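You operate a simulated robot arm through the tools that you are given. There is no shell and no other tool. Be economical: measure what you need, move in short steps, check, and stop when the job is done.

The job below is to be done with a simulated robot arm. You get a single attempt, and the scene is never put back.

JOB
Tip the sugar from the small bowl back into the blue canister and close it.
Fine: up to a spoonful may stay; nest that bowl in the large one.

It is judged by the outcome, as a careful person would: the job done as asked, and still so three seconds after it is handed in. It fails if anything else is knocked over, pushed out of place, dropped, spilled or broken.

ROBOT AND FRAMES
A 7-joint arm with a two-finger parallel gripper, fixed in place. Base frame: the origin is at the foot of the arm, x ahead of it, y to its left, z up. Lengths are in mm, angles in degrees, forces in N, time in s.
With the tool pointing down near the work surface it reaches from about 340 to 780 mm from the base axis. Its first joint turns from -166.0 to 166.0 degrees. Payload 3.91 kg.
The tool frame sits at the grasp point between the pads (the TCP): z along the fingers, y along the line on which they close. The tips reach 30 mm beyond it. The gripper opens to 110 mm. The fingers are 20 mm wide and 10 mm thick; the gripper's body (48 by 112 mm) begins 55 mm behind the TCP.
Orientation is that of the tool frame in the base frame, as a unit quaternion [w, x, y, z]. With the fingers straight down and closing along the base's y, the tool's x points along the base's -x, its y along +y and its z along -z.

CONTROLS
- The arm moves only by the tool arm_command. Its argument "increments" is a list of rows, each a list of 7 numbers: the shift along the tool's x, y, z in units of 250 mm (1.0 is 250 mm), then the turn, a rotation vector about the tool's x, y, z in units of 45 degrees (1.0 is 45 degrees), then the gripper command, from -1 (fully open) to 1 (shut), values between in proportion. In form: [[x, y, z, rx, ry, rz, jaw], ...]. A call has 1 to 12 rows; each row is the pose to reach, as a shift and turn from the pose commanded when the call began, along the tool's axes at that moment. A call with a number of a shift or a turn outside -1 to 1 is refused whole. Rows are played at 5 a second. More than 50 mm and 8.6 degrees between two rows, or a gripper value outside its range, and nothing of the call is played. A pose out of reach is approached as far as the arm can. The call stops where the force on the tool passes 40 N (or 10 N more than at its start, if that is more) or the arm is blocked; 0.2 s more then pass. Each finger travels about 153 mm/s and halts on what it meets, pressing with about 26 N; the grip force reading is that of the motor and also rises with nothing between the fingers. The clock runs only during rows and for 0.2 s after the last one: add rows that repeat a pose to give the fingers time. It gives the time, the measured TCP pose, the force on the tool (base axes), the opening and the grip force at its end, in the units of the frame above (readings bear some noise), with the torque about the TCP (base axes, N m) and any sound that the robot's microphone picked up.
- Cameras (640 x 400 px; columns grow to the right, rows downward): "scene" is fixed at [218.1, 651.8, 1713.8]; the picture's right is [-0.78, -0.62, 0.00], its down [-0.57, 0.71, -0.42] and it looks along [0.26, -0.33, -0.91] (base axes); focal length 257 px, centre (320, 200). "wrist" rides on the gripper at [77, 7, -114] in the tool frame; the picture's right is [-0.09, 1.00, 0.00], its down [-0.80, -0.07, -0.59] and it looks along [-0.59, -0.05, 0.80] (tool axes); focal length 270 px, centre (320, 200). There is no depth. A picture from a camera that has moved, and an enlarged one, comes with that camera's place and axes in the base frame and with its lens.
- capture(camera): a new picture of that camera. The clock stands still meanwhile.
- move_column(by): slides the trunk up (or, below 0, down) by that many mm; the arm rides with it, the base frame stays. It gives what a move gives, with no picture.
- close_up(camera, box): a new picture of the part [left, top, right, bottom] of that camera's present view, enlarged. The clock stands still meanwhile.
- hand_in(): hands the job in; it is judged then, once.

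Work in short steps. Places have to be worked out from the pictures, the camera data and where the tool is seen: move nearer, look again, correct. Check each grasp and each placing, and mend what went wrong. You have 120 turns and 84 pictures in all, those below and enlarged ones among them. Open the gripper and draw the arm clear of the work before you hand the job in, unless the task says otherwise; then end with one line.

The tools are called after "Request:" by a JSON object that holds its "op" and its "data". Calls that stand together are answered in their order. arm_command: Moves the arm, as the interface text tells. Its arguments: {"type":"object","properties":{"increments":{"type":"array","items":{"type":"array","items":{"type":"number"}}}},"required":["increments"]} The other tools are called the same way: move_column (by) slides the trunk up or down; capture (camera) takes a picture; close_up (camera, box) takes an enlarged picture of a part of a camera's view; hand_in () hands the job in.

At the start:

```text
clock: 0.0
tcp_pos: [322.1, 257.2, 1353.2]
tool_rot: [0.0, 0.0, 1.0, 0.0]
wrist_force: [0.6, -0.3, -0.2]
wrist_torque: [-0.04, 0.0, -0.01]
gripper_width: 109.9
finger_force: 0.1
trunk travel left (down, up): [-575.0, 35.0]
```

scene: 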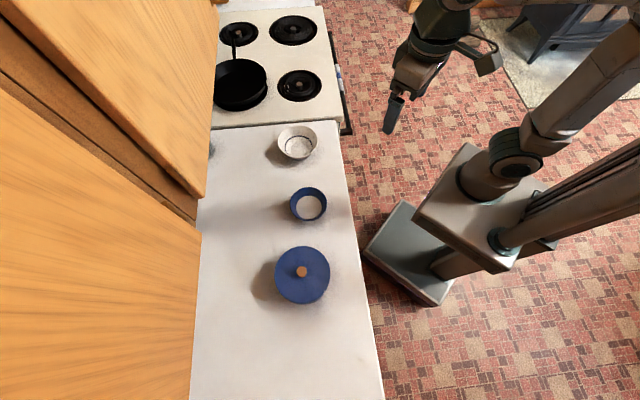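
wrist: 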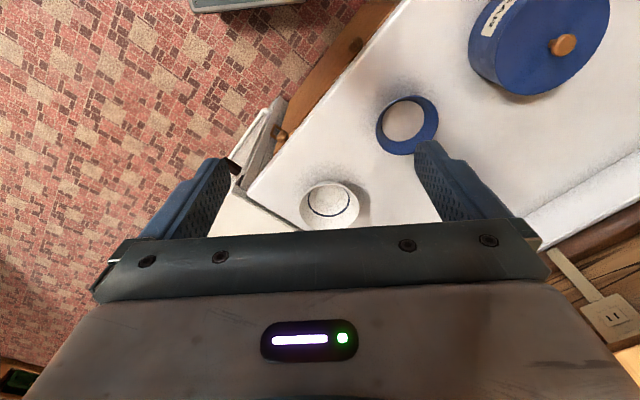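

The two opening views triangulate the blue bowl to about (450, 414, 969), the white bowl to about (652, 247, 935) and the lid knob to about (322, 592, 1040). I'll look closer before moving.

Request:
{"op": "close_up", "data": {"camera": "scene", "box": [240, 110, 400, 210]}}

Request:
{"op": "close_up", "data": {"camera": "scene", "box": [220, 180, 400, 320]}}

Request:
{"op": "close_up", "data": {"camera": "wrist", "box": [360, 0, 640, 175]}}

```text
4.00 times, centred on (320, 160) of scene
camera zoom: at [218.1, 651.8, 1713.8], right [-0.78, -0.62, 0.0], down [-0.57, 0.71, -0.42], along [0.26, -0.33, -0.91], focal length 1029 px, centre (320, 360)
```

zoom: 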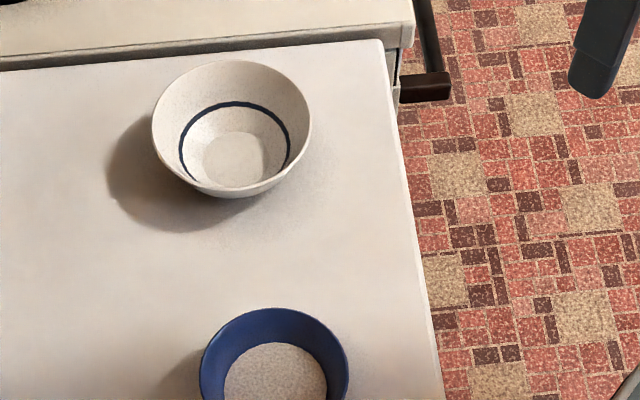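

```text
2.86 times, centred on (310, 250) of scene
camera zoom: at [218.1, 651.8, 1713.8], right [-0.78, -0.62, 0.0], down [-0.57, 0.71, -0.42], along [0.26, -0.33, -0.91], focal length 735 px, centre (349, 57)
```

zoom: 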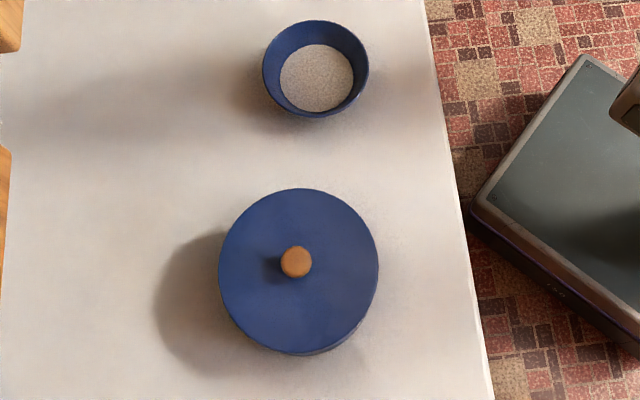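

```text
2.29 times, centred on (500, 88) of wrist
camera zoom: at [245.7, 264.4, 1466.6], right [0.09, 1.0, 0.0], down [0.8, -0.07, 0.59], along [0.59, -0.05, -0.8], focal length 618 px, centre (-91, 457)
```

zoom: 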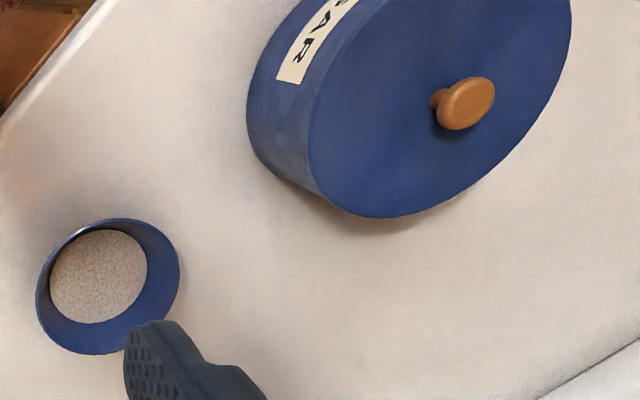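

The blue bowl holds the sugar and its rim is about 114 mm across. The white bowl is larger, at about 145 mm, and the canister lid has a knob. I'll lower the trunk first so the tool works below the cabinets.

Request:
{"op": "move_column", "data": {"by": -180}}

```text
clock: 2.0
tcp_pos: [321.9, 258.1, 1173.8]
tool_rot: [-0.001, 0.0, 1.0, 0.0]
wrist_force: [0.0, 0.0, 0.8]
wrist_torque: [-0.01, 0.02, -0.02]
gripper_width: 110.0
finger_force: 0.0
trunk travel left (down, up): [-395.0, 215.0]
```

I'll move toward the canister along +y at a height of 1174 mm, well above the lid at about 1040.

Request:
{"op": "arm_command", "data": {"increments": [[0, 0.18, 0, 0, 0, 0, -1], [0, 0.36, 0, 0, 0, 0, -1], [0, 0.54, 0, 0, 0, 0, -1], [0, 0.72, 0, 0, 0, 0, -1], [0, 0.9, 0, 0, 0, 0, -1], [0, 0.9, 0, 0, 0, 0, -1]]}}

Request:
{"op": "capture", "data": {"camera": "wrist"}}

Request:
{"op": "capture", "data": {"camera": "scene"}}

```text
clock: 3.4
tcp_pos: [320.5, 483.8, 1170.8]
tool_rot: [0.0, 0.001, 1.0, 0.0]
wrist_force: [-0.6, -0.3, 0.1]
wrist_torque: [-0.03, 0.02, 0.03]
gripper_width: 110.0
finger_force: 0.0
trunk travel left (down, up): [-395.0, 215.0]
```

```text
78 pictures are left
camera wrist: at [244.9, 491.1, 1285.0], right [0.09, 1.0, 0.0], down [0.8, -0.07, 0.59], along [0.59, -0.05, -0.8], focal length 270 px, centre (320, 200)
```

wrist: 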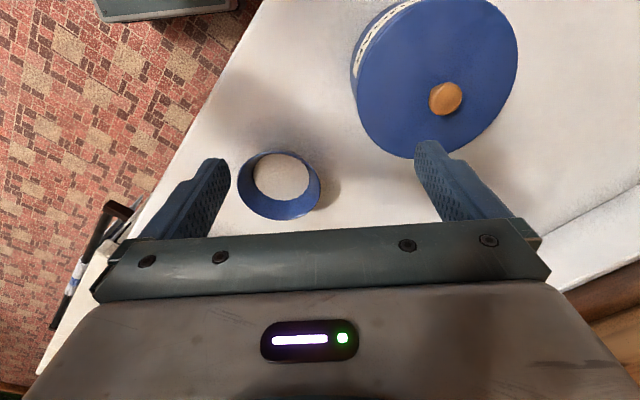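

```text
77 pictures are left
```

scene: 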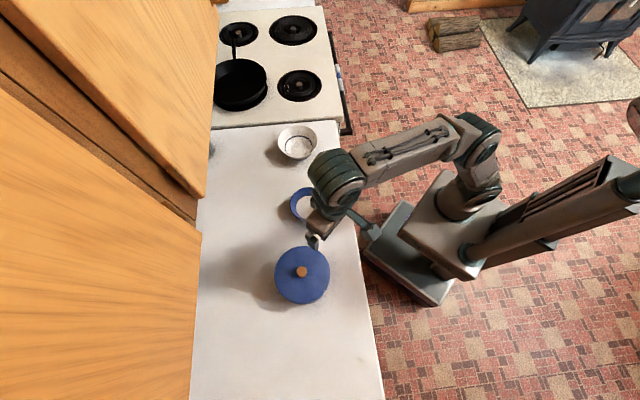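

The knob triangulates to about (322.5, 594, 1040) and the bowl rim centre to about (453, 414, 959). I'll move over the knob and come partway down.

Request:
{"op": "arm_command", "data": {"increments": [[-0.004, 0.16, 0, 0, 0, 0, -0.5], [-0.008, 0.32, 0, 0, 0, 0, -0.3], [-0.008, 0.44, 0, 0, 0, 0, -0.2], [-0.008, 0.44, 0.13, 0, 0, 0, -0.2], [-0.008, 0.44, 0.24, 0, 0, 0, -0.2], [-0.008, 0.44, 0.24, 0, 0, 0, -0.2]]}}

Request:
{"op": "capture", "data": {"camera": "wrist"}}

```text
clock: 4.8
tcp_pos: [319.6, 587.5, 1105.9]
tool_rot: [0.0, -0.001, 1.0, -0.001]
wrist_force: [-0.7, 0.5, -0.6]
wrist_torque: [-0.04, 0.0, 0.03]
gripper_width: 66.2
finger_force: 0.1
out of reach, approached as far as the arm can: row 2, 3, 4, 5, 6
trunk travel left (down, up): [-395.0, 215.0]
```

```text
76 pictures are left
camera wrist: at [243.4, 594.9, 1220.3], right [0.09, 1.0, 0.0], down [0.8, -0.07, 0.59], along [0.59, -0.05, -0.8], focal length 270 px, centre (320, 200)
```

wrist: 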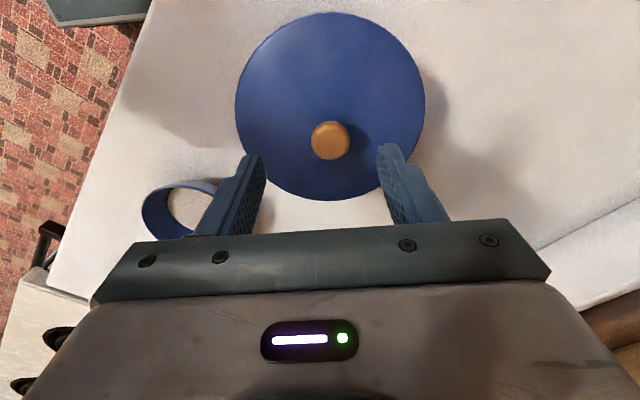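

The arm is at its reach limit here, a few mm short of the knob at about (323.5, 595). I'll raise the tool, back off a little and lower the trunk so the shoulder sits lower.

Request:
{"op": "arm_command", "data": {"increments": [[0.05, -0.1, -0.16, 0, 0, 0, -0.2], [0.1, -0.2, -0.32, 0, 0, 0, -0.2], [0.12, -0.3, -0.48, 0, 0, 0, -0.2], [0.12, -0.3, -0.64, 0, 0, 0, -0.2], [0.12, -0.3, -0.8, 0, 0, 0, -0.2], [0.12, -0.3, -0.8, 0, 0, 0, -0.2]]}}

Request:
{"op": "move_column", "data": {"by": -180}}

```text
clock: 6.2
tcp_pos: [284.9, 496.2, 1222.9]
tool_rot: [0.001, 0.0, 1.0, 0.001]
wrist_force: [0.4, -0.2, 1.0]
wrist_torque: [-0.01, 0.02, -0.01]
gripper_width: 66.2
finger_force: 0.0
out of reach, approached as far as the arm can: row 3, 4, 5, 6
trunk travel left (down, up): [-395.0, 215.0]
```

```text
clock: 8.2
tcp_pos: [284.4, 494.5, 1045.6]
tool_rot: [0.002, 0.0, 1.0, 0.004]
wrist_force: [2.6, 2.7, 15.9]
wrist_torque: [0.71, -0.15, -0.08]
gripper_width: 67.5
finger_force: 1.2
trunk travel left (down, up): [-215.0, 395.0]
```

The wrist reads about 16 N upward, so a fingertip is resting on the edge of the lid. I'll raise the trunk straight back up and look.

Request:
{"op": "move_column", "data": {"by": 60}}

Request:
{"op": "capture", "data": {"camera": "wrist"}}

Request:
{"op": "capture", "data": {"camera": "scene"}}

```text
clock: 9.2
tcp_pos: [284.2, 495.5, 1102.2]
tool_rot: [-0.001, 0.0, 1.0, 0.0]
wrist_force: [0.4, -0.1, 0.0]
wrist_torque: [0.02, -0.02, 0.01]
gripper_width: 66.2
finger_force: 0.0
trunk travel left (down, up): [-275.0, 335.0]
```

```text
75 pictures are left
camera wrist: at [209.2, 503.0, 1216.6], right [0.09, 1.0, 0.0], down [0.8, -0.07, 0.59], along [0.59, -0.05, -0.8], focal length 270 px, centre (320, 200)
```

wrist: 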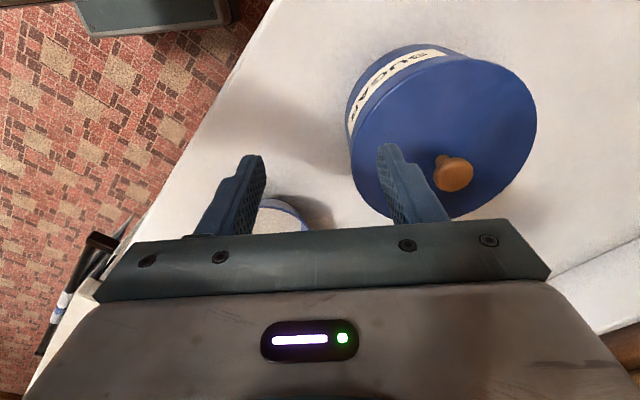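

```text
74 pictures are left
```

scene: 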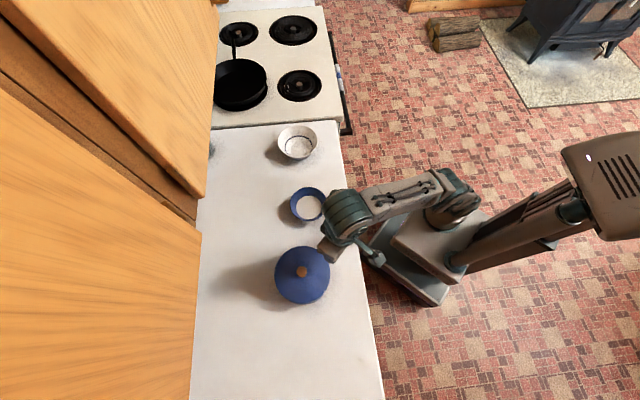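

Nothing shifted, and the lid top is at about z 1016. The knob is still at (323, 595), so I'll move over it.

Request:
{"op": "arm_command", "data": {"increments": [[-0.05, 0.13, 0, 0, 0, 0, -0.2], [-0.1, 0.26, 0, 0, 0, 0, -0.2], [-0.156, 0.4, 0, 0, 0, 0, -0.2], [-0.156, 0.4, 0, 0, 0, 0, -0.2]]}}

Request:
{"op": "capture", "data": {"camera": "wrist"}}

```text
clock: 10.2
tcp_pos: [296.3, 545.8, 1059.7]
tool_rot: [0.001, 0.0, 1.0, 0.001]
wrist_force: [0.2, 0.5, 0.1]
wrist_torque: [-0.02, 0.02, -0.02]
gripper_width: 66.1
finger_force: 0.0
out of reach, approached as far as the arm can: row 1, 2, 3, 4
trunk travel left (down, up): [-275.0, 335.0]
```

```text
73 pictures are left
camera wrist: at [220.5, 552.6, 1174.1], right [0.09, 1.0, 0.0], down [0.8, -0.07, 0.6], along [0.59, -0.05, -0.8], focal length 270 px, centre (320, 200)
```

wrist: 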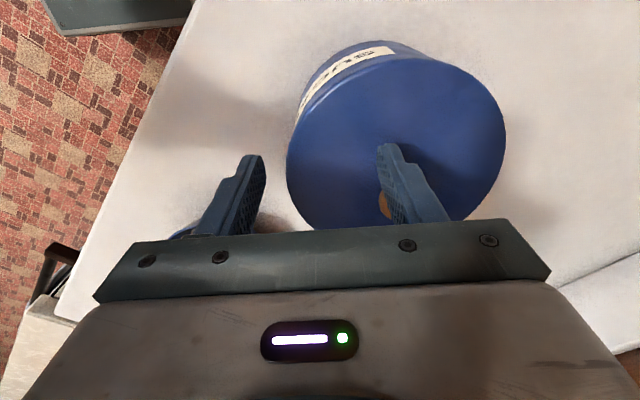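

I had the effect reversed: the reach data put the sphere's centre about 870 mm up in trunk-relative terms, so a higher trunk reaches further out. The tool is clear, so I'll raise the trunk straight up.

Request:
{"op": "move_column", "data": {"by": 240}}

```text
clock: 12.7
tcp_pos: [296.5, 541.8, 1297.4]
tool_rot: [0.001, 0.0, 1.0, 0.003]
wrist_force: [1.0, 0.5, -0.3]
wrist_torque: [0.06, 0.0, -0.01]
gripper_width: 66.1
finger_force: 0.1
trunk travel left (down, up): [-515.0, 95.0]
```

Next I'll descend straight down 150 mm to see where the commanded pose stands.

Request:
{"op": "arm_command", "data": {"increments": [[0, 0, 0.18, 0, 0, 0, -0.2], [0, 0, 0.36, 0, 0, 0, -0.2], [0, 0, 0.54, 0, 0, 0, -0.2], [0, 0, 0.7, 0, 0, 0, -0.2], [0, 0, 0.7, 0, 0, 0, -0.2]]}}

```text
clock: 13.9
tcp_pos: [299.6, 543.2, 1122.2]
tool_rot: [0.0, -0.001, 1.0, 0.003]
wrist_force: [0.0, 0.1, -0.8]
wrist_torque: [0.04, 0.0, -0.01]
gripper_width: 66.1
finger_force: 0.0
trunk travel left (down, up): [-515.0, 95.0]
```

Commanded and measured poses agree. I'll shift over the knob at z of about 1122.

Request:
{"op": "arm_command", "data": {"increments": [[-0.05, 0.1, 0, 0, 0, 0, -0.2], [-0.096, 0.208, 0, 0, 0, 0, -0.2], [-0.096, 0.208, 0, 0, 0, 0, -0.2]]}}

Request:
{"op": "capture", "data": {"camera": "wrist"}}

```text
clock: 14.7
tcp_pos: [323.5, 595.3, 1122.7]
tool_rot: [0.001, 0.0, 1.0, 0.002]
wrist_force: [0.3, 0.1, 0.3]
wrist_torque: [-0.02, -0.02, -0.01]
gripper_width: 65.8
finger_force: 0.0
trunk travel left (down, up): [-515.0, 95.0]
```

```text
72 pictures are left
camera wrist: at [247.1, 602.2, 1236.5], right [0.09, 1.0, 0.01], down [0.8, -0.07, 0.6], along [0.59, -0.05, -0.8], focal length 270 px, centre (320, 200)
```

wrist: 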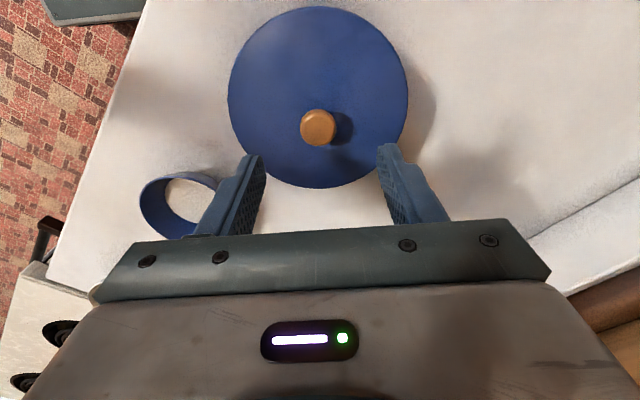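

The knob is centred under the tool. I'll descend until the tips are just above the lid, then close.

Request:
{"op": "arm_command", "data": {"increments": [[0, -0.003, 0.14, 0, 0, 0, -0.2], [0, -0.003, 0.22, 0, 0, 0, -0.2], [0, -0.003, 0.275, 0, 0, 0, -0.2], [0, -0.003, 0.275, 0, 0, 0, -0.2]]}}

Request:
{"op": "close_up", "data": {"camera": "wrist", "box": [180, 0, 480, 220]}}

```text
clock: 15.7
tcp_pos: [320.8, 594.5, 1054.1]
tool_rot: [0.001, -0.001, 1.0, 0.002]
wrist_force: [0.5, -0.9, 0.2]
wrist_torque: [0.03, -0.04, -0.05]
gripper_width: 65.8
finger_force: 0.0
trunk travel left (down, up): [-515.0, 95.0]
```

```text
1.82 times, centred on (330, 110) of wrist
camera zoom: at [245.5, 600.6, 1168.2], right [0.09, 1.0, 0.01], down [0.8, -0.07, 0.6], along [0.59, -0.05, -0.8], focal length 491 px, centre (302, 364)
```

zoom: 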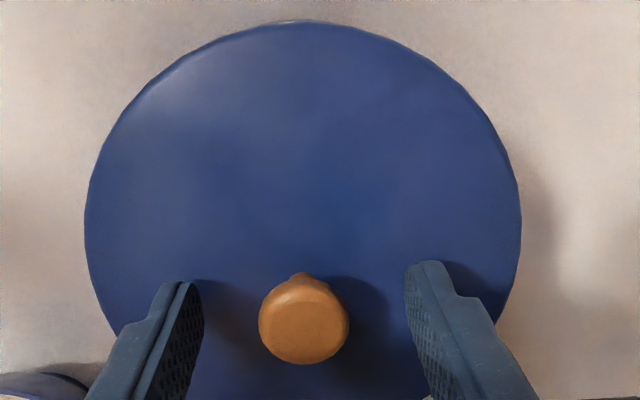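

The knob sits between the fingers and is aligned in x, so I'll close on it.

Request:
{"op": "arm_command", "data": {"increments": [[0, 0, 0.01, 0, 0, 0, 0.3], [0, 0, 0.01, 0, 0, 0, 1], [0, 0, 0.01, 0, 0, 0, 1], [0, 0, 0.01, 0, 0, 0, 1]]}}

```text
clock: 16.7
tcp_pos: [321.3, 594.1, 1051.8]
tool_rot: [0.001, 0.001, 1.0, 0.004]
wrist_force: [-0.6, -0.3, 0.8]
wrist_torque: [0.0, -0.01, 0.02]
gripper_width: 26.8
finger_force: 25.9
trunk travel left (down, up): [-515.0, 95.0]
heard: snap
```

It gripped at 26.8 mm, which matches the knob, and the microphone picked up a "snap". I'll lift slowly and watch the force.

Request:
{"op": "arm_command", "data": {"increments": [[0, 0, -0.02, 0, 0, 0, 1], [0, 0, -0.05, 0, 0, 0, 1], [0, 0, -0.08, 0, 0, 0, 1], [0, 0, -0.12, 0, 0, 0, 1], [0, 0, -0.12, 0, 0, 0, 1]]}}

Request:
{"op": "capture", "data": {"camera": "wrist"}}

Request:
{"op": "close_up", "data": {"camera": "scene", "box": [220, 180, 400, 320]}}

```text
clock: 17.9
tcp_pos: [321.0, 594.0, 1082.6]
tool_rot: [0.001, 0.001, 1.0, 0.002]
wrist_force: [-1.1, -0.1, -1.5]
wrist_torque: [-0.03, -0.03, -0.02]
gripper_width: 26.7
finger_force: 25.9
trunk travel left (down, up): [-515.0, 95.0]
```

```text
70 pictures are left
camera wrist: at [244.7, 600.2, 1196.0], right [0.09, 1.0, 0.0], down [0.8, -0.07, 0.6], along [0.59, -0.05, -0.8], focal length 270 px, centre (320, 200)
```

wrist: 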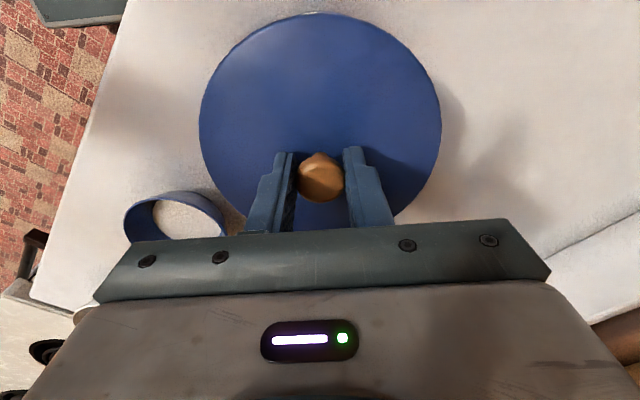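

```text
2.86 times, centred on (310, 250) of scene
camera zoom: at [218.1, 651.8, 1713.8], right [-0.78, -0.62, 0.0], down [-0.57, 0.71, -0.42], along [0.26, -0.33, -0.91], focal length 735 px, centre (349, 57)
```

zoom: 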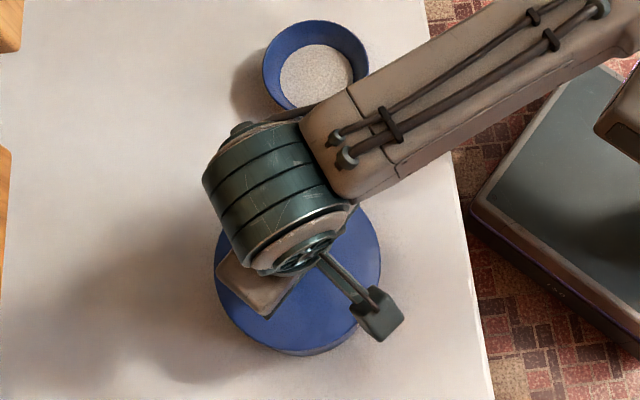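

The lid's apparent size in the wrist view hasn't changed while the tool rose, so it's lifted, and it weighs only about 1.5 N. I'll raise it further and check the canister.

Request:
{"op": "arm_command", "data": {"increments": [[0, 0, -0.1, 0, 0, 0, 1], [0, 0, -0.25, 0, 0, 0, 1], [0, 0, -0.25, 0, 0, 0, 1]]}}

Request:
{"op": "close_up", "data": {"camera": "scene", "box": [220, 180, 400, 320]}}

```text
clock: 18.7
tcp_pos: [320.2, 594.1, 1145.0]
tool_rot: [0.001, 0.0, 1.0, 0.002]
wrist_force: [-0.2, 1.0, 0.3]
wrist_torque: [0.01, 0.01, 0.03]
gripper_width: 26.5
finger_force: 26.2
trunk travel left (down, up): [-515.0, 95.0]
```

```text
2.86 times, centred on (310, 250) of scene
camera zoom: at [218.1, 651.8, 1713.8], right [-0.78, -0.62, 0.0], down [-0.57, 0.71, -0.42], along [0.26, -0.33, -0.91], focal length 735 px, centre (349, 57)
```

zoom: 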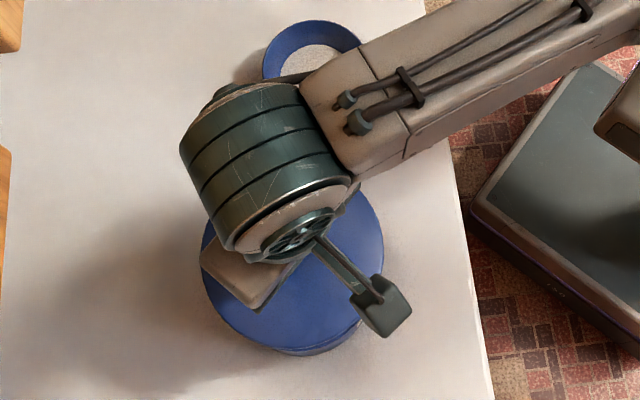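

The lid is off. I'll carry it to the clear counter beyond the canister, at about (155, 680).

Request:
{"op": "arm_command", "data": {"increments": [[0.16, 0.085, 0, 0, 0, 0, 1], [0.33, 0.17, 0, 0, 0, 0, 1], [0.5, 0.26, 0, 0, 0, 0, 1], [0.66, 0.344, 0, 0, 0, 0, 1], [0.66, 0.344, 0, 0, 0, 0, 1]]}}

Request:
{"op": "capture", "data": {"camera": "scene"}}

Request:
{"op": "capture", "data": {"camera": "wrist"}}

```text
clock: 19.9
tcp_pos: [156.4, 669.8, 1143.2]
tool_rot: [0.001, 0.0, 1.0, 0.003]
wrist_force: [0.6, -0.5, 0.6]
wrist_torque: [0.03, -0.01, -0.01]
gripper_width: 26.5
finger_force: 25.8
out of reach, approached as far as the arm can: row 4, 5
trunk travel left (down, up): [-515.0, 95.0]
```

```text
67 pictures are left
```

scene: 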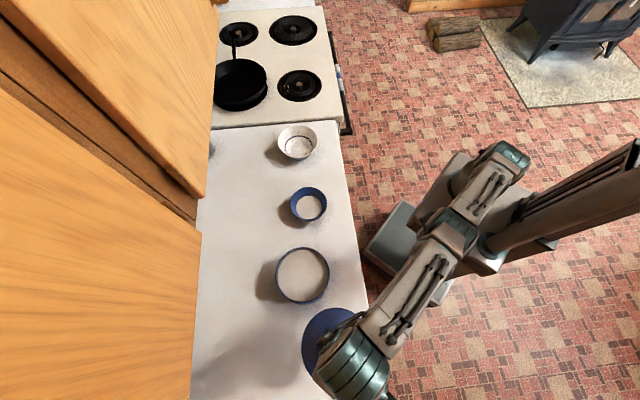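

```text
66 pictures are left
camera wrist: at [79.8, 675.8, 1257.2], right [0.09, 1.0, 0.01], down [0.8, -0.08, 0.6], along [0.59, -0.05, -0.8], focal length 270 px, centre (320, 200)
```

wrist: 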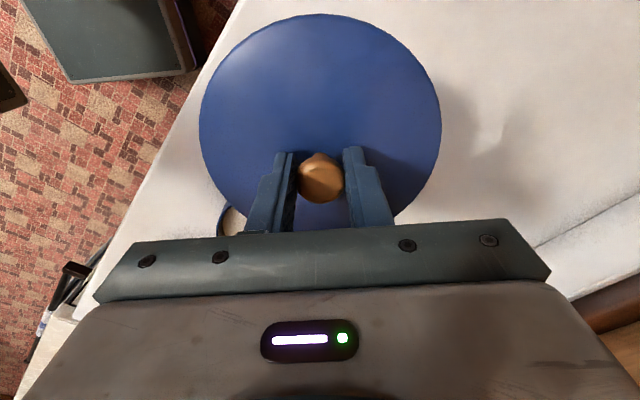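

The canister is open and holds sugar. I'll lower the lid here, where it clears both the canister and the counter edge.

Request:
{"op": "arm_command", "data": {"increments": [[0, 0, 0.18, 0, 0, 0, 1], [0, 0, 0.36, 0, 0, 0, 1], [0, 0, 0.54, 0, 0, 0, 1], [0, 0, 0.64, 0, 0, 0, 1], [0, 0, 0.64, 0, 0, 0, 1]]}}

Request:
{"op": "capture", "data": {"camera": "scene"}}

```text
clock: 21.1
tcp_pos: [159.3, 714.6, 993.3]
tool_rot: [0.001, 0.0, 1.0, 0.003]
wrist_force: [0.0, 0.8, -0.6]
wrist_torque: [0.02, -0.03, -0.01]
gripper_width: 27.1
finger_force: 25.9
out of reach, approached as far as the arm can: row 1, 2, 3, 4, 5
trunk travel left (down, up): [-515.0, 95.0]
```

```text
65 pictures are left
```

scene: 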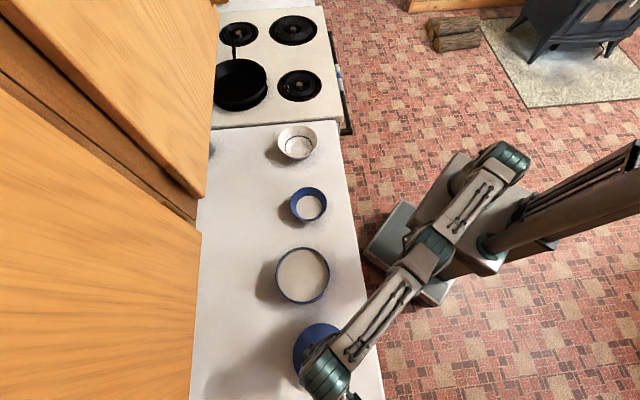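

It slid out to y 715 as it came down but is still clear of everything. I'll bring it in slightly and descend slowly to touch down.

Request:
{"op": "arm_command", "data": {"increments": [[0, -0.06, 0.02, 0, 0, 0, 1], [0, -0.12, 0.05, 0, 0, 0, 1], [0, -0.12, 0.07, 0, 0, 0, 1], [0, -0.12, 0.09, 0, 0, 0, 1], [0, -0.12, 0.09, 0, 0, 0, 1]]}}

Request:
{"op": "capture", "data": {"camera": "wrist"}}

```text
clock: 22.3
tcp_pos: [165.1, 717.2, 976.0]
tool_rot: [0.001, -0.001, 1.0, 0.001]
wrist_force: [-0.1, 0.4, -0.2]
wrist_torque: [-0.01, 0.02, 0.02]
gripper_width: 26.6
finger_force: 25.7
out of reach, approached as far as the arm can: row 1, 2, 3, 4, 5
trunk travel left (down, up): [-515.0, 95.0]
```

```text
64 pictures are left
camera wrist: at [88.3, 723.2, 1090.4], right [0.09, 1.0, 0.0], down [0.8, -0.07, 0.6], along [0.59, -0.05, -0.8], focal length 270 px, centre (320, 200)
```

wrist: 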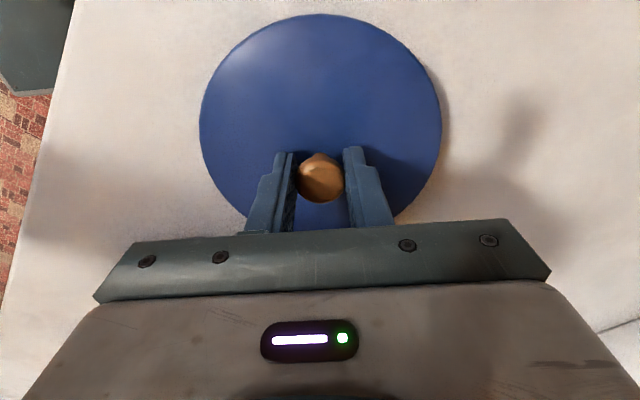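

The solver reports "out of reach" even for inward moves, probably because a wrist joint is at its limit with the yaw fixed. I'll yaw the tool to follow the arm's azimuth and see if that frees it; turning the lid does no harm.

Request:
{"op": "arm_command", "data": {"increments": [[0, 0, 0, 0, 0, -0.18, 1], [0, 0, 0, 0, 0, -0.36, 1], [0, 0, 0, 0, 0, -0.54, 1], [0, 0, 0, 0, 0, -0.54, 1]]}}

```text
clock: 23.3
tcp_pos: [165.8, 717.7, 976.0]
tool_rot: [0.002, -0.211, 0.977, 0.003]
wrist_force: [-0.2, 0.7, 0.1]
wrist_torque: [-0.01, 0.03, -0.05]
gripper_width: 27.1
finger_force: 25.5
trunk travel left (down, up): [-515.0, 95.0]
```

No reach warning this time. I'll descend gently until contact.

Request:
{"op": "arm_command", "data": {"increments": [[0, 0, 0.02, 0, 0, 0, 1], [0, 0, 0.04, 0, 0, 0, 1], [0, 0, 0.06, 0, 0, 0, 1], [0, 0, 0.06, 0, 0, 0, 1]]}}

```text
clock: 24.3
tcp_pos: [164.3, 718.1, 961.8]
tool_rot: [0.001, -0.21, 0.978, 0.002]
wrist_force: [0.7, 0.7, 0.0]
wrist_torque: [0.0, -0.01, -0.03]
gripper_width: 26.5
finger_force: 26.2
trunk travel left (down, up): [-515.0, 95.0]
```

Request:
{"op": "arm_command", "data": {"increments": [[0, 0, 0.015, 0, 0, 0, 1], [0, 0, 0.03, 0, 0, 0, 1], [0, 0, 0.045, 0, 0, 0, 1], [0, 0, 0.06, 0, 0, 0, 1], [0, 0, 0.07, 0, 0, 0, 1]]}}

Request:
{"op": "capture", "data": {"camera": "scene"}}

```text
clock: 25.5
tcp_pos: [166.6, 721.3, 955.1]
tool_rot: [0.006, -0.21, 0.978, 0.009]
wrist_force: [1.7, 3.0, 12.4]
wrist_torque: [-0.47, 0.15, -0.04]
gripper_width: 26.6
finger_force: 25.5
out of reach, approached as far as the arm can: row 3, 4, 5
trunk travel left (down, up): [-515.0, 95.0]
stopped in row 5: the force on the tool passed its limit at 42 N (the readings are from after the stop); the commanded pose is now the measured one
```

```text
63 pictures are left
```

scene: 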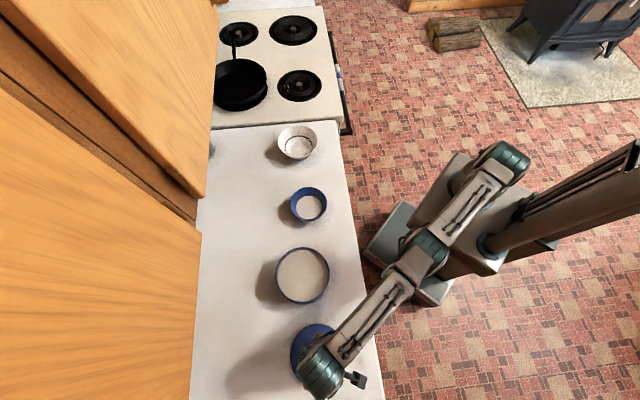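

The lid touched down at TCP z of about 956. I'll ease up 1 mm, release, rise and look.

Request:
{"op": "arm_command", "data": {"increments": [[0, 0, -0.004, 0, 0, 0, 1], [0, 0, -0.004, 0, 0, 0, 0.2], [0, 0, -0.004, 0, 0, 0, -0.2], [0, 0, -0.004, 0, 0, 0, -0.2], [0, 0, -0.15, 0, 0, 0, -0.2], [0, 0, -0.33, 0, 0, 0, -0.2], [0, 0, -0.5, 0, 0, 0, -0.2], [0, 0, -0.5, 0, 0, 0, -0.2]]}}

Request:
{"op": "capture", "data": {"camera": "wrist"}}

```text
clock: 27.3
tcp_pos: [165.6, 697.6, 1065.2]
tool_rot: [0.002, -0.21, 0.978, 0.006]
wrist_force: [-0.2, -0.4, -0.1]
wrist_torque: [0.02, -0.01, 0.01]
gripper_width: 65.7
finger_force: 0.0
out of reach, approached as far as the arm can: row 6, 7, 8
trunk travel left (down, up): [-515.0, 95.0]
```

```text
62 pictures are left
camera wrist: at [93.0, 671.3, 1179.4], right [-0.33, 0.94, 0.01], down [0.76, 0.26, 0.6], along [0.56, 0.21, -0.8], focal length 270 px, centre (320, 200)
```

wrist: 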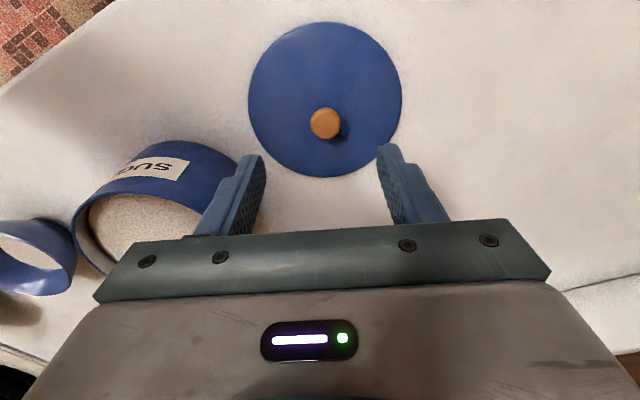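

The lid lies flat on the counter. I'll undo the yaw and travel, high over the canister, toward the bowl.

Request:
{"op": "arm_command", "data": {"increments": [[-0.01, -0.05, -0.18, 0, 0, 0, -0.2], [-0.03, -0.2, -0.28, 0, 0, 0.1, -0.2], [-0.06, -0.36, -0.28, 0, 0, 0.25, -0.2], [-0.1, -0.54, -0.28, 0, 0, 0.4, -0.2], [-0.14, -0.72, -0.28, 0, 0, 0.54, -0.2], [-0.18, -0.9, -0.28, 0, 0, 0.54, -0.2], [-0.18, -0.9, -0.28, 0, 0, 0.54, -0.2]]}}

```text
clock: 28.9
tcp_pos: [298.6, 510.5, 1131.1]
tool_rot: [0.002, -0.001, 1.0, 0.007]
wrist_force: [0.6, -0.1, -0.7]
wrist_torque: [0.02, 0.0, 0.02]
gripper_width: 66.1
finger_force: 0.0
out of reach, approached as far as the arm can: row 1
trunk travel left (down, up): [-515.0, 95.0]
```

Moving above the bowl to inspect its rim and wall slope.

Request:
{"op": "arm_command", "data": {"increments": [[-0.16, -0.1, 0.05, 0, 0, 0, -0.2], [-0.33, -0.2, 0.1, 0, 0, 0, -0.2], [-0.5, -0.3, 0.15, 0, 0, 0, -0.2], [-0.666, -0.41, 0.2, 0, 0, 0, -0.2], [-0.666, -0.41, 0.2, 0, 0, 0, -0.2]]}}

Request:
{"op": "capture", "data": {"camera": "wrist"}}

```text
refused: row 2 steps farther than a row can; nothing moved
```

```text
61 pictures are left
camera wrist: at [223.3, 515.5, 1245.8], right [0.09, 1.0, 0.01], down [0.8, -0.08, 0.6], along [0.6, -0.04, -0.8], focal length 270 px, centre (320, 200)
```

wrist: 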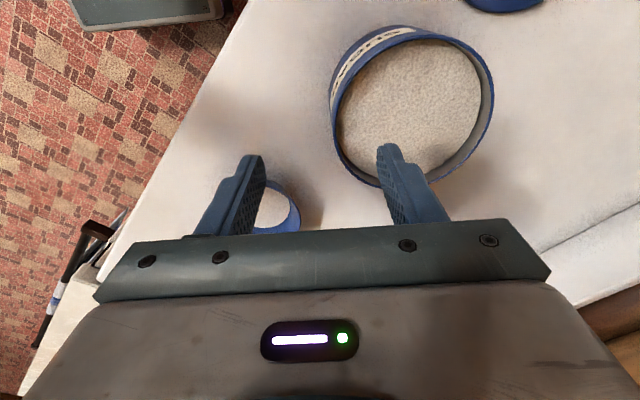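

One step was slightly too long, so I'll use more rows.

Request:
{"op": "arm_command", "data": {"increments": [[-0.12, -0.07, 0.03, 0, 0, 0, -0.2], [-0.24, -0.15, 0.07, 0, 0, 0, -0.2], [-0.36, -0.22, 0.11, 0, 0, 0, -0.2], [-0.5, -0.31, 0.15, 0, 0, 0, -0.2], [-0.62, -0.38, 0.18, 0, 0, 0, -0.2], [-0.666, -0.41, 0.2, 0, 0, 0, -0.2], [-0.666, -0.41, 0.2, 0, 0, 0, -0.2]]}}

Request:
{"op": "capture", "data": {"camera": "wrist"}}

```text
clock: 30.5
tcp_pos: [466.4, 410.9, 1082.3]
tool_rot: [0.002, -0.002, 1.0, 0.007]
wrist_force: [0.1, -0.2, 0.8]
wrist_torque: [-0.02, 0.02, -0.02]
gripper_width: 66.0
finger_force: 0.2
trunk travel left (down, up): [-515.0, 95.0]
```

```text
60 pictures are left
camera wrist: at [390.2, 416.3, 1197.3], right [0.09, 1.0, 0.01], down [0.8, -0.08, 0.6], along [0.6, -0.04, -0.8], focal length 270 px, centre (320, 200)
```

wrist: 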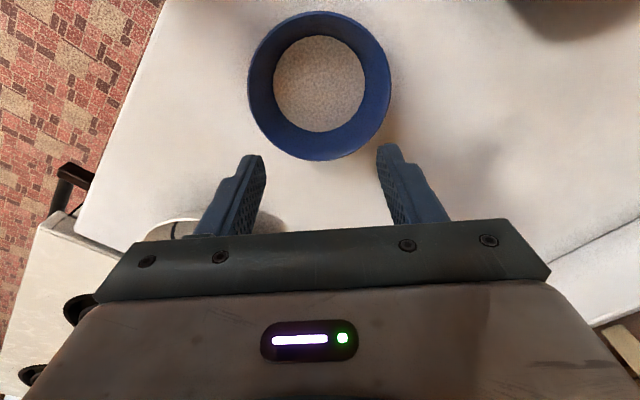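

The rim is about 118 mm across, centred at about (451, 414.5) with its top at z of about 964. The sugar lies about 25 mm below the rim and the wall flares about 30°. I'll lean the tool 30° toward +y and pre-position over the +y rim.

Request:
{"op": "arm_command", "data": {"increments": [[0.02, 0.1, 0, 0.17, 0, 0, 0.1], [0.04, 0.2, 0, 0.34, 0, 0, 0.27], [0.06, 0.3, 0.03, 0.51, 0, 0, 0.27], [0.06, 0.42, 0.08, 0.68, 0, 0, 0.27], [0.06, 0.42, 0.12, 0.68, 0, 0, 0.27], [0.06, 0.42, 0.12, 0.68, 0, 0, 0.27]]}}

Request:
{"op": "capture", "data": {"camera": "wrist"}}

Request:
{"op": "capture", "data": {"camera": "scene"}}

```text
clock: 31.9
tcp_pos: [441.3, 499.8, 1059.8]
tool_rot: [0.002, 0.0, 0.966, -0.257]
wrist_force: [0.2, 0.2, -0.3]
wrist_torque: [-0.01, 0.01, -0.01]
gripper_width: 40.0
finger_force: 0.1
out of reach, approached as far as the arm can: row 4, 5, 6
trunk travel left (down, up): [-515.0, 95.0]
```

```text
59 pictures are left
camera wrist: at [364.6, 562.4, 1154.1], right [0.09, 0.86, -0.49], down [0.8, 0.23, 0.56], along [0.6, -0.44, -0.67], focal length 270 px, centre (320, 200)
```

wrist: 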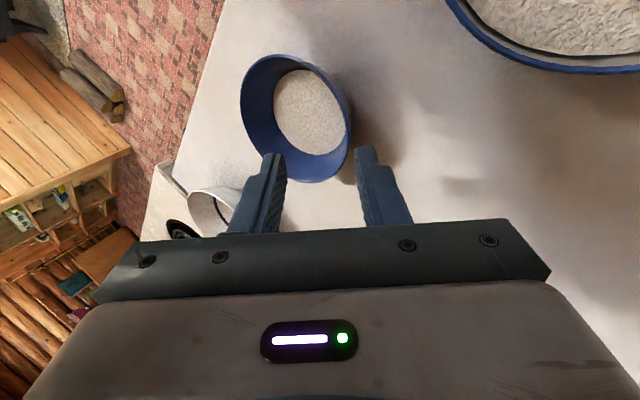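

```text
58 pictures are left
```

scene: 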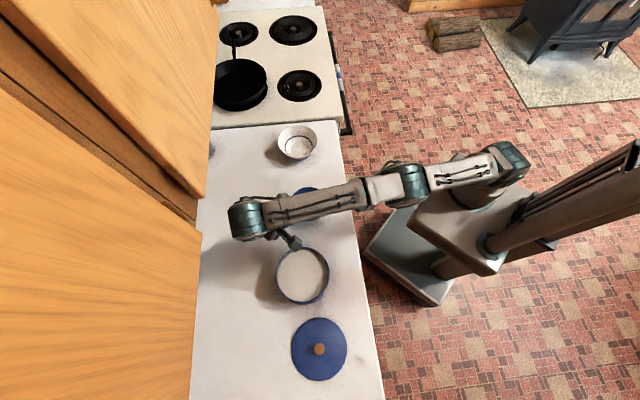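

Both bowl and lid look good, but the arm is at its reach limit with this lean. I'll raise the trunk 60 mm for more reach and then come back down with the arm.

Request:
{"op": "move_column", "data": {"by": 60}}

Request:
{"op": "arm_command", "data": {"increments": [[-0.02, 0.06, 0.13, 0, 0, 0, 0.27], [-0.04, 0.12, 0.26, 0, 0, 0, 0.27], [-0.04, 0.17, 0.33, 0, 0, 0, 0.27], [-0.04, 0.17, 0.33, 0, 0, 0, 0.27]]}}

Request:
{"op": "capture", "data": {"camera": "wrist"}}

```text
clock: 32.9
tcp_pos: [441.9, 498.4, 1117.7]
tool_rot: [0.003, 0.0, 0.967, -0.256]
wrist_force: [-0.4, -0.6, -0.3]
wrist_torque: [-0.03, 0.02, 0.01]
gripper_width: 40.3
finger_force: 0.1
trunk travel left (down, up): [-575.0, 35.0]
```

```text
clock: 33.9
tcp_pos: [451.1, 495.8, 1025.1]
tool_rot: [0.003, 0.0, 0.967, -0.256]
wrist_force: [0.1, 0.0, -0.4]
wrist_torque: [-0.01, -0.01, -0.02]
gripper_width: 40.3
finger_force: 0.2
trunk travel left (down, up): [-575.0, 35.0]
```

```text
57 pictures are left
camera wrist: at [374.6, 558.6, 1121.7], right [0.09, 0.87, -0.49], down [0.8, 0.23, 0.56], along [0.6, -0.44, -0.67], focal length 270 px, centre (320, 200)
```

wrist: 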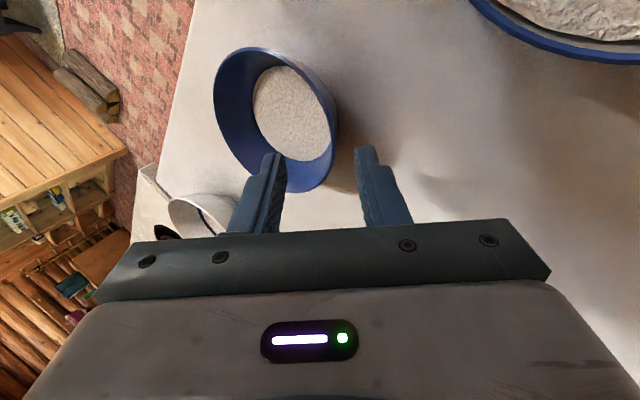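

Projecting my model into this view fits the rim if the centre is at about (456, 416). I'll correct x and approach along the tool axis, stopping partway to check.

Request:
{"op": "arm_command", "data": {"increments": [[-0.02, 0.044, 0.05, 0, 0, 0, 0.27], [-0.02, 0.044, 0.12, 0, 0, 0, 0.27], [-0.02, 0.044, 0.15, 0, 0, 0, 0.27], [-0.02, 0.044, 0.15, 0, 0, 0, 0.27]]}}

Request:
{"op": "close_up", "data": {"camera": "wrist", "box": [160, 40, 440, 230]}}

```text
clock: 34.9
tcp_pos: [457.2, 486.2, 988.0]
tool_rot: [0.003, -0.001, 0.967, -0.257]
wrist_force: [-0.3, -1.0, -0.2]
wrist_torque: [-0.01, 0.05, 0.02]
gripper_width: 40.1
finger_force: 0.0
trunk travel left (down, up): [-575.0, 35.0]
```

```text
2.11 times, centred on (300, 135) of wrist
camera zoom: at [380.2, 549.2, 1082.9], right [0.09, 0.87, -0.49], down [0.8, 0.23, 0.56], along [0.6, -0.44, -0.67], focal length 569 px, centre (362, 337)
```

zoom: 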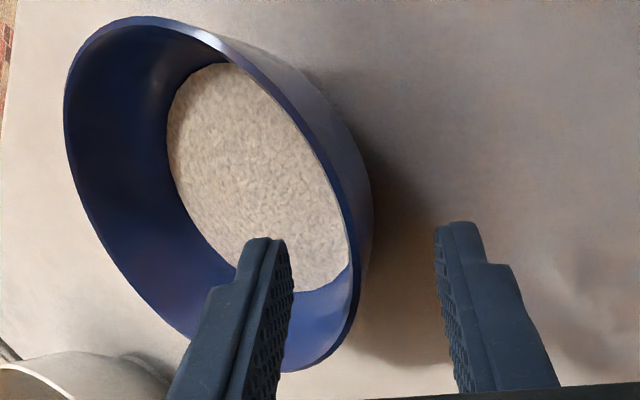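

The wall is nicely between the fingers. I'll go in the last 22 mm.

Request:
{"op": "arm_command", "data": {"increments": [[0, 0, 0.03, 0, 0, 0, 0.27], [0, 0, 0.06, 0, 0, 0, 0.27], [0, 0, 0.085, 0, 0, 0, 0.27], [0, 0, 0.085, 0, 0, 0, 0.27]]}}

Request:
{"op": "close_up", "data": {"camera": "wrist", "box": [160, 40, 440, 230]}}

```text
clock: 35.9
tcp_pos: [457.2, 475.2, 969.1]
tool_rot: [0.002, 0.0, 0.967, -0.256]
wrist_force: [-0.2, 0.0, -0.4]
wrist_torque: [-0.01, -0.02, -0.01]
gripper_width: 40.3
finger_force: 0.1
trunk travel left (down, up): [-575.0, 35.0]
```

```text
2.11 times, centred on (300, 135) of wrist
camera zoom: at [381.1, 538.7, 1064.3], right [0.09, 0.87, -0.49], down [0.8, 0.23, 0.56], along [0.6, -0.44, -0.67], focal length 569 px, centre (362, 337)
```

zoom: 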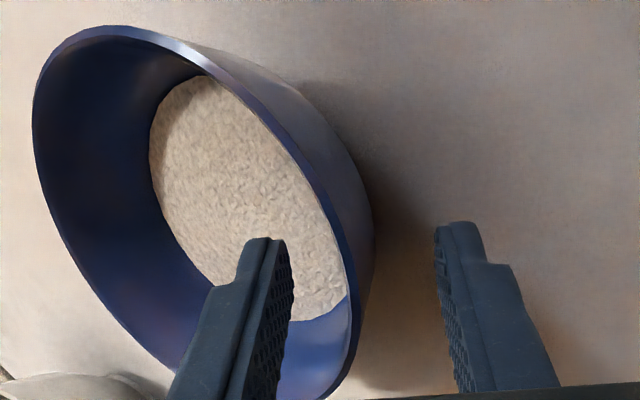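

No contact so far and the geometry looks right, so I'll close on the wall.

Request:
{"op": "arm_command", "data": {"increments": [[0, 0, 0, 0, 0, 0, 0.5], [0, 0, 0, 0, 0, 0, 0.75], [0, 0, 0, 0, 0, 0, 1], [0, 0, 0, 0, 0, 0, 1], [0, 0, 0, 0, 0, 0, 1]]}}

Request:
{"op": "close_up", "data": {"camera": "wrist", "box": [160, 40, 440, 230]}}

```text
clock: 37.1
tcp_pos: [458.1, 475.9, 968.9]
tool_rot: [0.003, 0.0, 0.967, -0.256]
wrist_force: [2.3, 0.4, 7.5]
wrist_torque: [-0.17, -0.04, 0.09]
gripper_width: 7.2
finger_force: 25.9
trunk travel left (down, up): [-575.0, 35.0]
```

```text
2.11 times, centred on (300, 135) of wrist
camera zoom: at [381.1, 538.3, 1065.1], right [0.09, 0.87, -0.49], down [0.8, 0.23, 0.56], along [0.6, -0.44, -0.67], focal length 569 px, centre (362, 337)
```

zoom: 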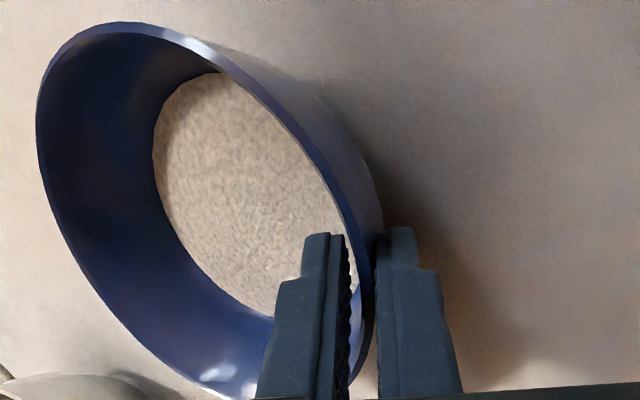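

Gripped on the wall at 7.2 mm. I'll lift 20 mm straight up and check.

Request:
{"op": "arm_command", "data": {"increments": [[0, -0.01, -0.0175, 0, 0, 0, 1], [0, -0.02, -0.035, 0, 0, 0, 1], [0, -0.04, -0.07, 0, 0, 0, 1], [0, -0.04, -0.07, 0, 0, 0, 1]]}}

Request:
{"op": "close_up", "data": {"camera": "wrist", "box": [160, 40, 440, 230]}}

Request:
{"op": "close_up", "data": {"camera": "scene", "box": [220, 140, 400, 280]}}

```text
clock: 38.1
tcp_pos: [457.4, 477.0, 989.4]
tool_rot: [0.003, 0.0, 0.967, -0.256]
wrist_force: [-0.1, 0.3, -3.4]
wrist_torque: [0.13, 0.04, -0.02]
gripper_width: 7.2
finger_force: 25.7
trunk travel left (down, up): [-575.0, 35.0]
```

```text
2.11 times, centred on (300, 135) of wrist
camera zoom: at [380.5, 540.0, 1084.7], right [0.09, 0.87, -0.49], down [0.8, 0.23, 0.56], along [0.6, -0.44, -0.67], focal length 569 px, centre (362, 337)
```

zoom: 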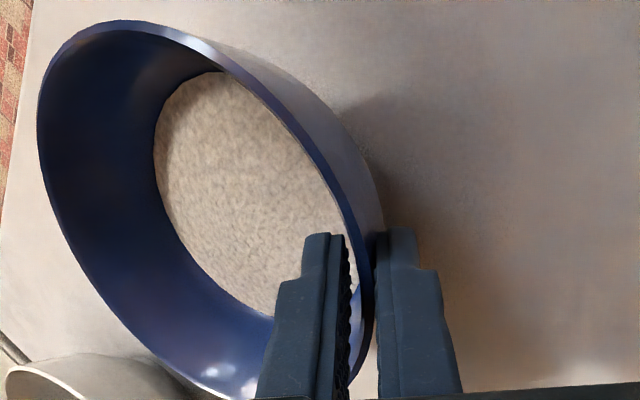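

```text
2.86 times, centred on (310, 210) of scene
camera zoom: at [218.1, 651.8, 1713.8], right [-0.78, -0.62, 0.0], down [-0.57, 0.71, -0.42], along [0.26, -0.33, -0.91], focal length 735 px, centre (349, 171)
```

zoom: 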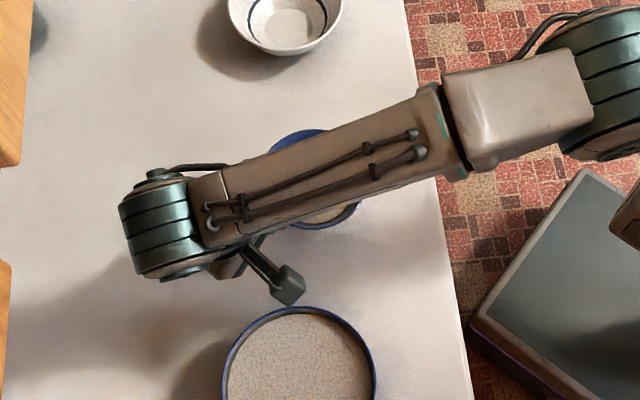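

The bowl came up level and weighs about 3.5 N with its contents. I'll lift it straight up to about 1120 before carrying it over.

Request:
{"op": "arm_command", "data": {"increments": [[0, -0.05, -0.09, 0, 0, 0, 1], [0, -0.12, -0.21, 0, 0, 0, 1], [0, -0.19, -0.33, 0, 0, 0, 1], [0, -0.26, -0.455, 0, 0, 0, 1], [0, -0.26, -0.455, 0, 0, 0, 1]]}}

```text
clock: 39.3
tcp_pos: [456.1, 475.7, 1122.3]
tool_rot: [0.003, 0.0, 0.966, -0.257]
wrist_force: [0.3, 0.3, -3.0]
wrist_torque: [0.16, -0.03, 0.02]
gripper_width: 7.2
finger_force: 26.4
trunk travel left (down, up): [-575.0, 35.0]
```

I'll carry the bowl toward the canister while reducing the lean by 15°, which is a slight tilt well below the spill angle.

Request:
{"op": "arm_command", "data": {"increments": [[0.05, 0.045, -0.026, 0, 0, 0, 1], [0.11, 0.09, -0.052, -0.05, 0, 0, 1], [0.18, 0.15, -0.087, -0.1, 0, 0, 1], [0.25, 0.21, -0.12, -0.15, 0, 0, 1], [0.32, 0.27, -0.155, -0.2, 0, 0, 1], [0.39, 0.33, -0.188, -0.25, 0, 0, 1], [0.45, 0.38, -0.217, -0.3, 0, 0, 1], [0.5, 0.42, -0.24, -0.33, 0, 0, 1], [0.536, 0.451, -0.258, -0.33, 0, 0, 1], [0.536, 0.451, -0.258, -0.33, 0, 0, 1]]}}

Request:
{"op": "capture", "data": {"camera": "wrist"}}

Request:
{"op": "capture", "data": {"camera": "scene"}}

```text
clock: 41.5
tcp_pos: [321.8, 606.7, 1120.5]
tool_rot: [0.003, -0.001, 0.992, -0.129]
wrist_force: [0.1, 0.1, -2.7]
wrist_torque: [0.15, -0.01, 0.0]
gripper_width: 7.0
finger_force: 25.8
trunk travel left (down, up): [-575.0, 35.0]
```

```text
51 pictures are left
camera wrist: at [246.4, 642.3, 1228.6], right [0.09, 0.96, -0.26], down [0.8, 0.09, 0.6], along [0.6, -0.26, -0.76], focal length 270 px, centre (320, 200)
```

wrist: 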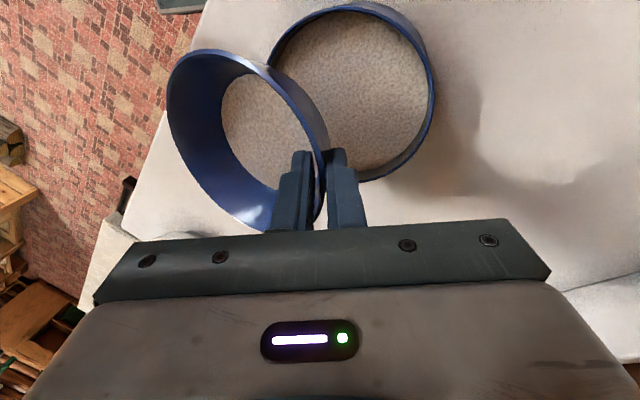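

```text
50 pictures are left
```

scene: 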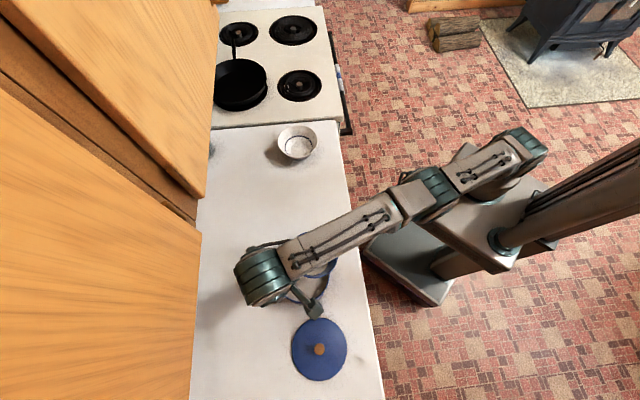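

Good. I'll continue to y of about 650, tilting to about 28° so the pouring lip comes over the opening.

Request:
{"op": "arm_command", "data": {"increments": [[0, 0.04, -0.02, -0.07, 0, 0, 1], [0, 0.08, -0.04, -0.14, 0, 0, 1], [0, 0.12, -0.06, -0.21, 0, 0, 1], [0, 0.16, -0.08, -0.28, 0, 0, 1], [0, 0.164, -0.085, -0.28, 0, 0, 1]]}}

Request:
{"op": "capture", "data": {"camera": "wrist"}}

```text
clock: 42.7
tcp_pos: [321.1, 648.3, 1128.8]
tool_rot: [0.002, -0.001, 1.0, -0.019]
wrist_force: [-0.2, -0.6, -1.9]
wrist_torque: [0.1, -0.02, -0.02]
gripper_width: 7.1
finger_force: 25.8
out of reach, approached as far as the arm can: row 4, 5
trunk travel left (down, up): [-575.0, 35.0]
```

```text
49 pictures are left
camera wrist: at [244.7, 659.6, 1241.9], right [0.09, 1.0, -0.04], down [0.8, -0.05, 0.6], along [0.6, -0.08, -0.8], focal length 270 px, centre (320, 200)
```

wrist: 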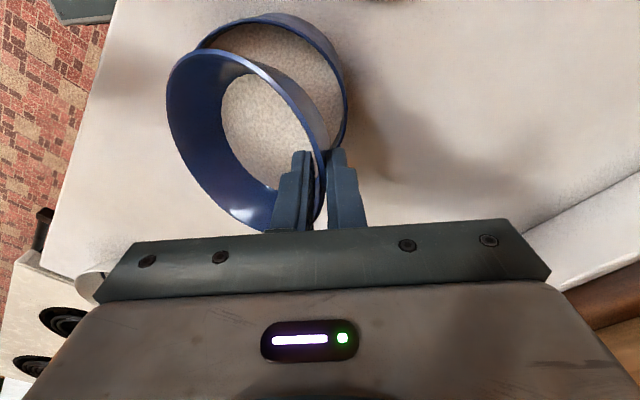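

The tilt is about 28° with the sugar still in the bowl, and the lip is over the opening at y of about 545. Tilting to about 45° while bringing the lip further over the centre.

Request:
{"op": "arm_command", "data": {"increments": [[0, 0, 0, -0.13, 0, 0, 1], [0, 0.02, -0.005, -0.26, 0, 0, 1], [0, 0.04, -0.01, -0.39, 0, 0, 1], [0, 0.04, -0.01, -0.39, 0, 0, 1]]}}

Request:
{"op": "capture", "data": {"camera": "wrist"}}

```text
clock: 43.7
tcp_pos: [320.2, 657.1, 1131.4]
tool_rot: [0.002, -0.001, 0.991, 0.133]
wrist_force: [-0.2, 0.3, -3.6]
wrist_torque: [0.02, 0.03, -0.04]
gripper_width: 7.0
finger_force: 26.0
trunk travel left (down, up): [-575.0, 35.0]
```

```text
48 pictures are left
camera wrist: at [243.8, 634.3, 1242.7], right [0.09, 0.96, 0.26], down [0.8, -0.22, 0.56], along [0.6, 0.16, -0.79], focal length 270 px, centre (320, 200)
```

wrist: 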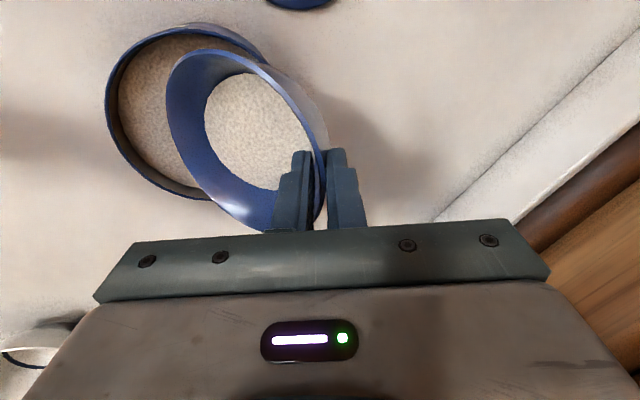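

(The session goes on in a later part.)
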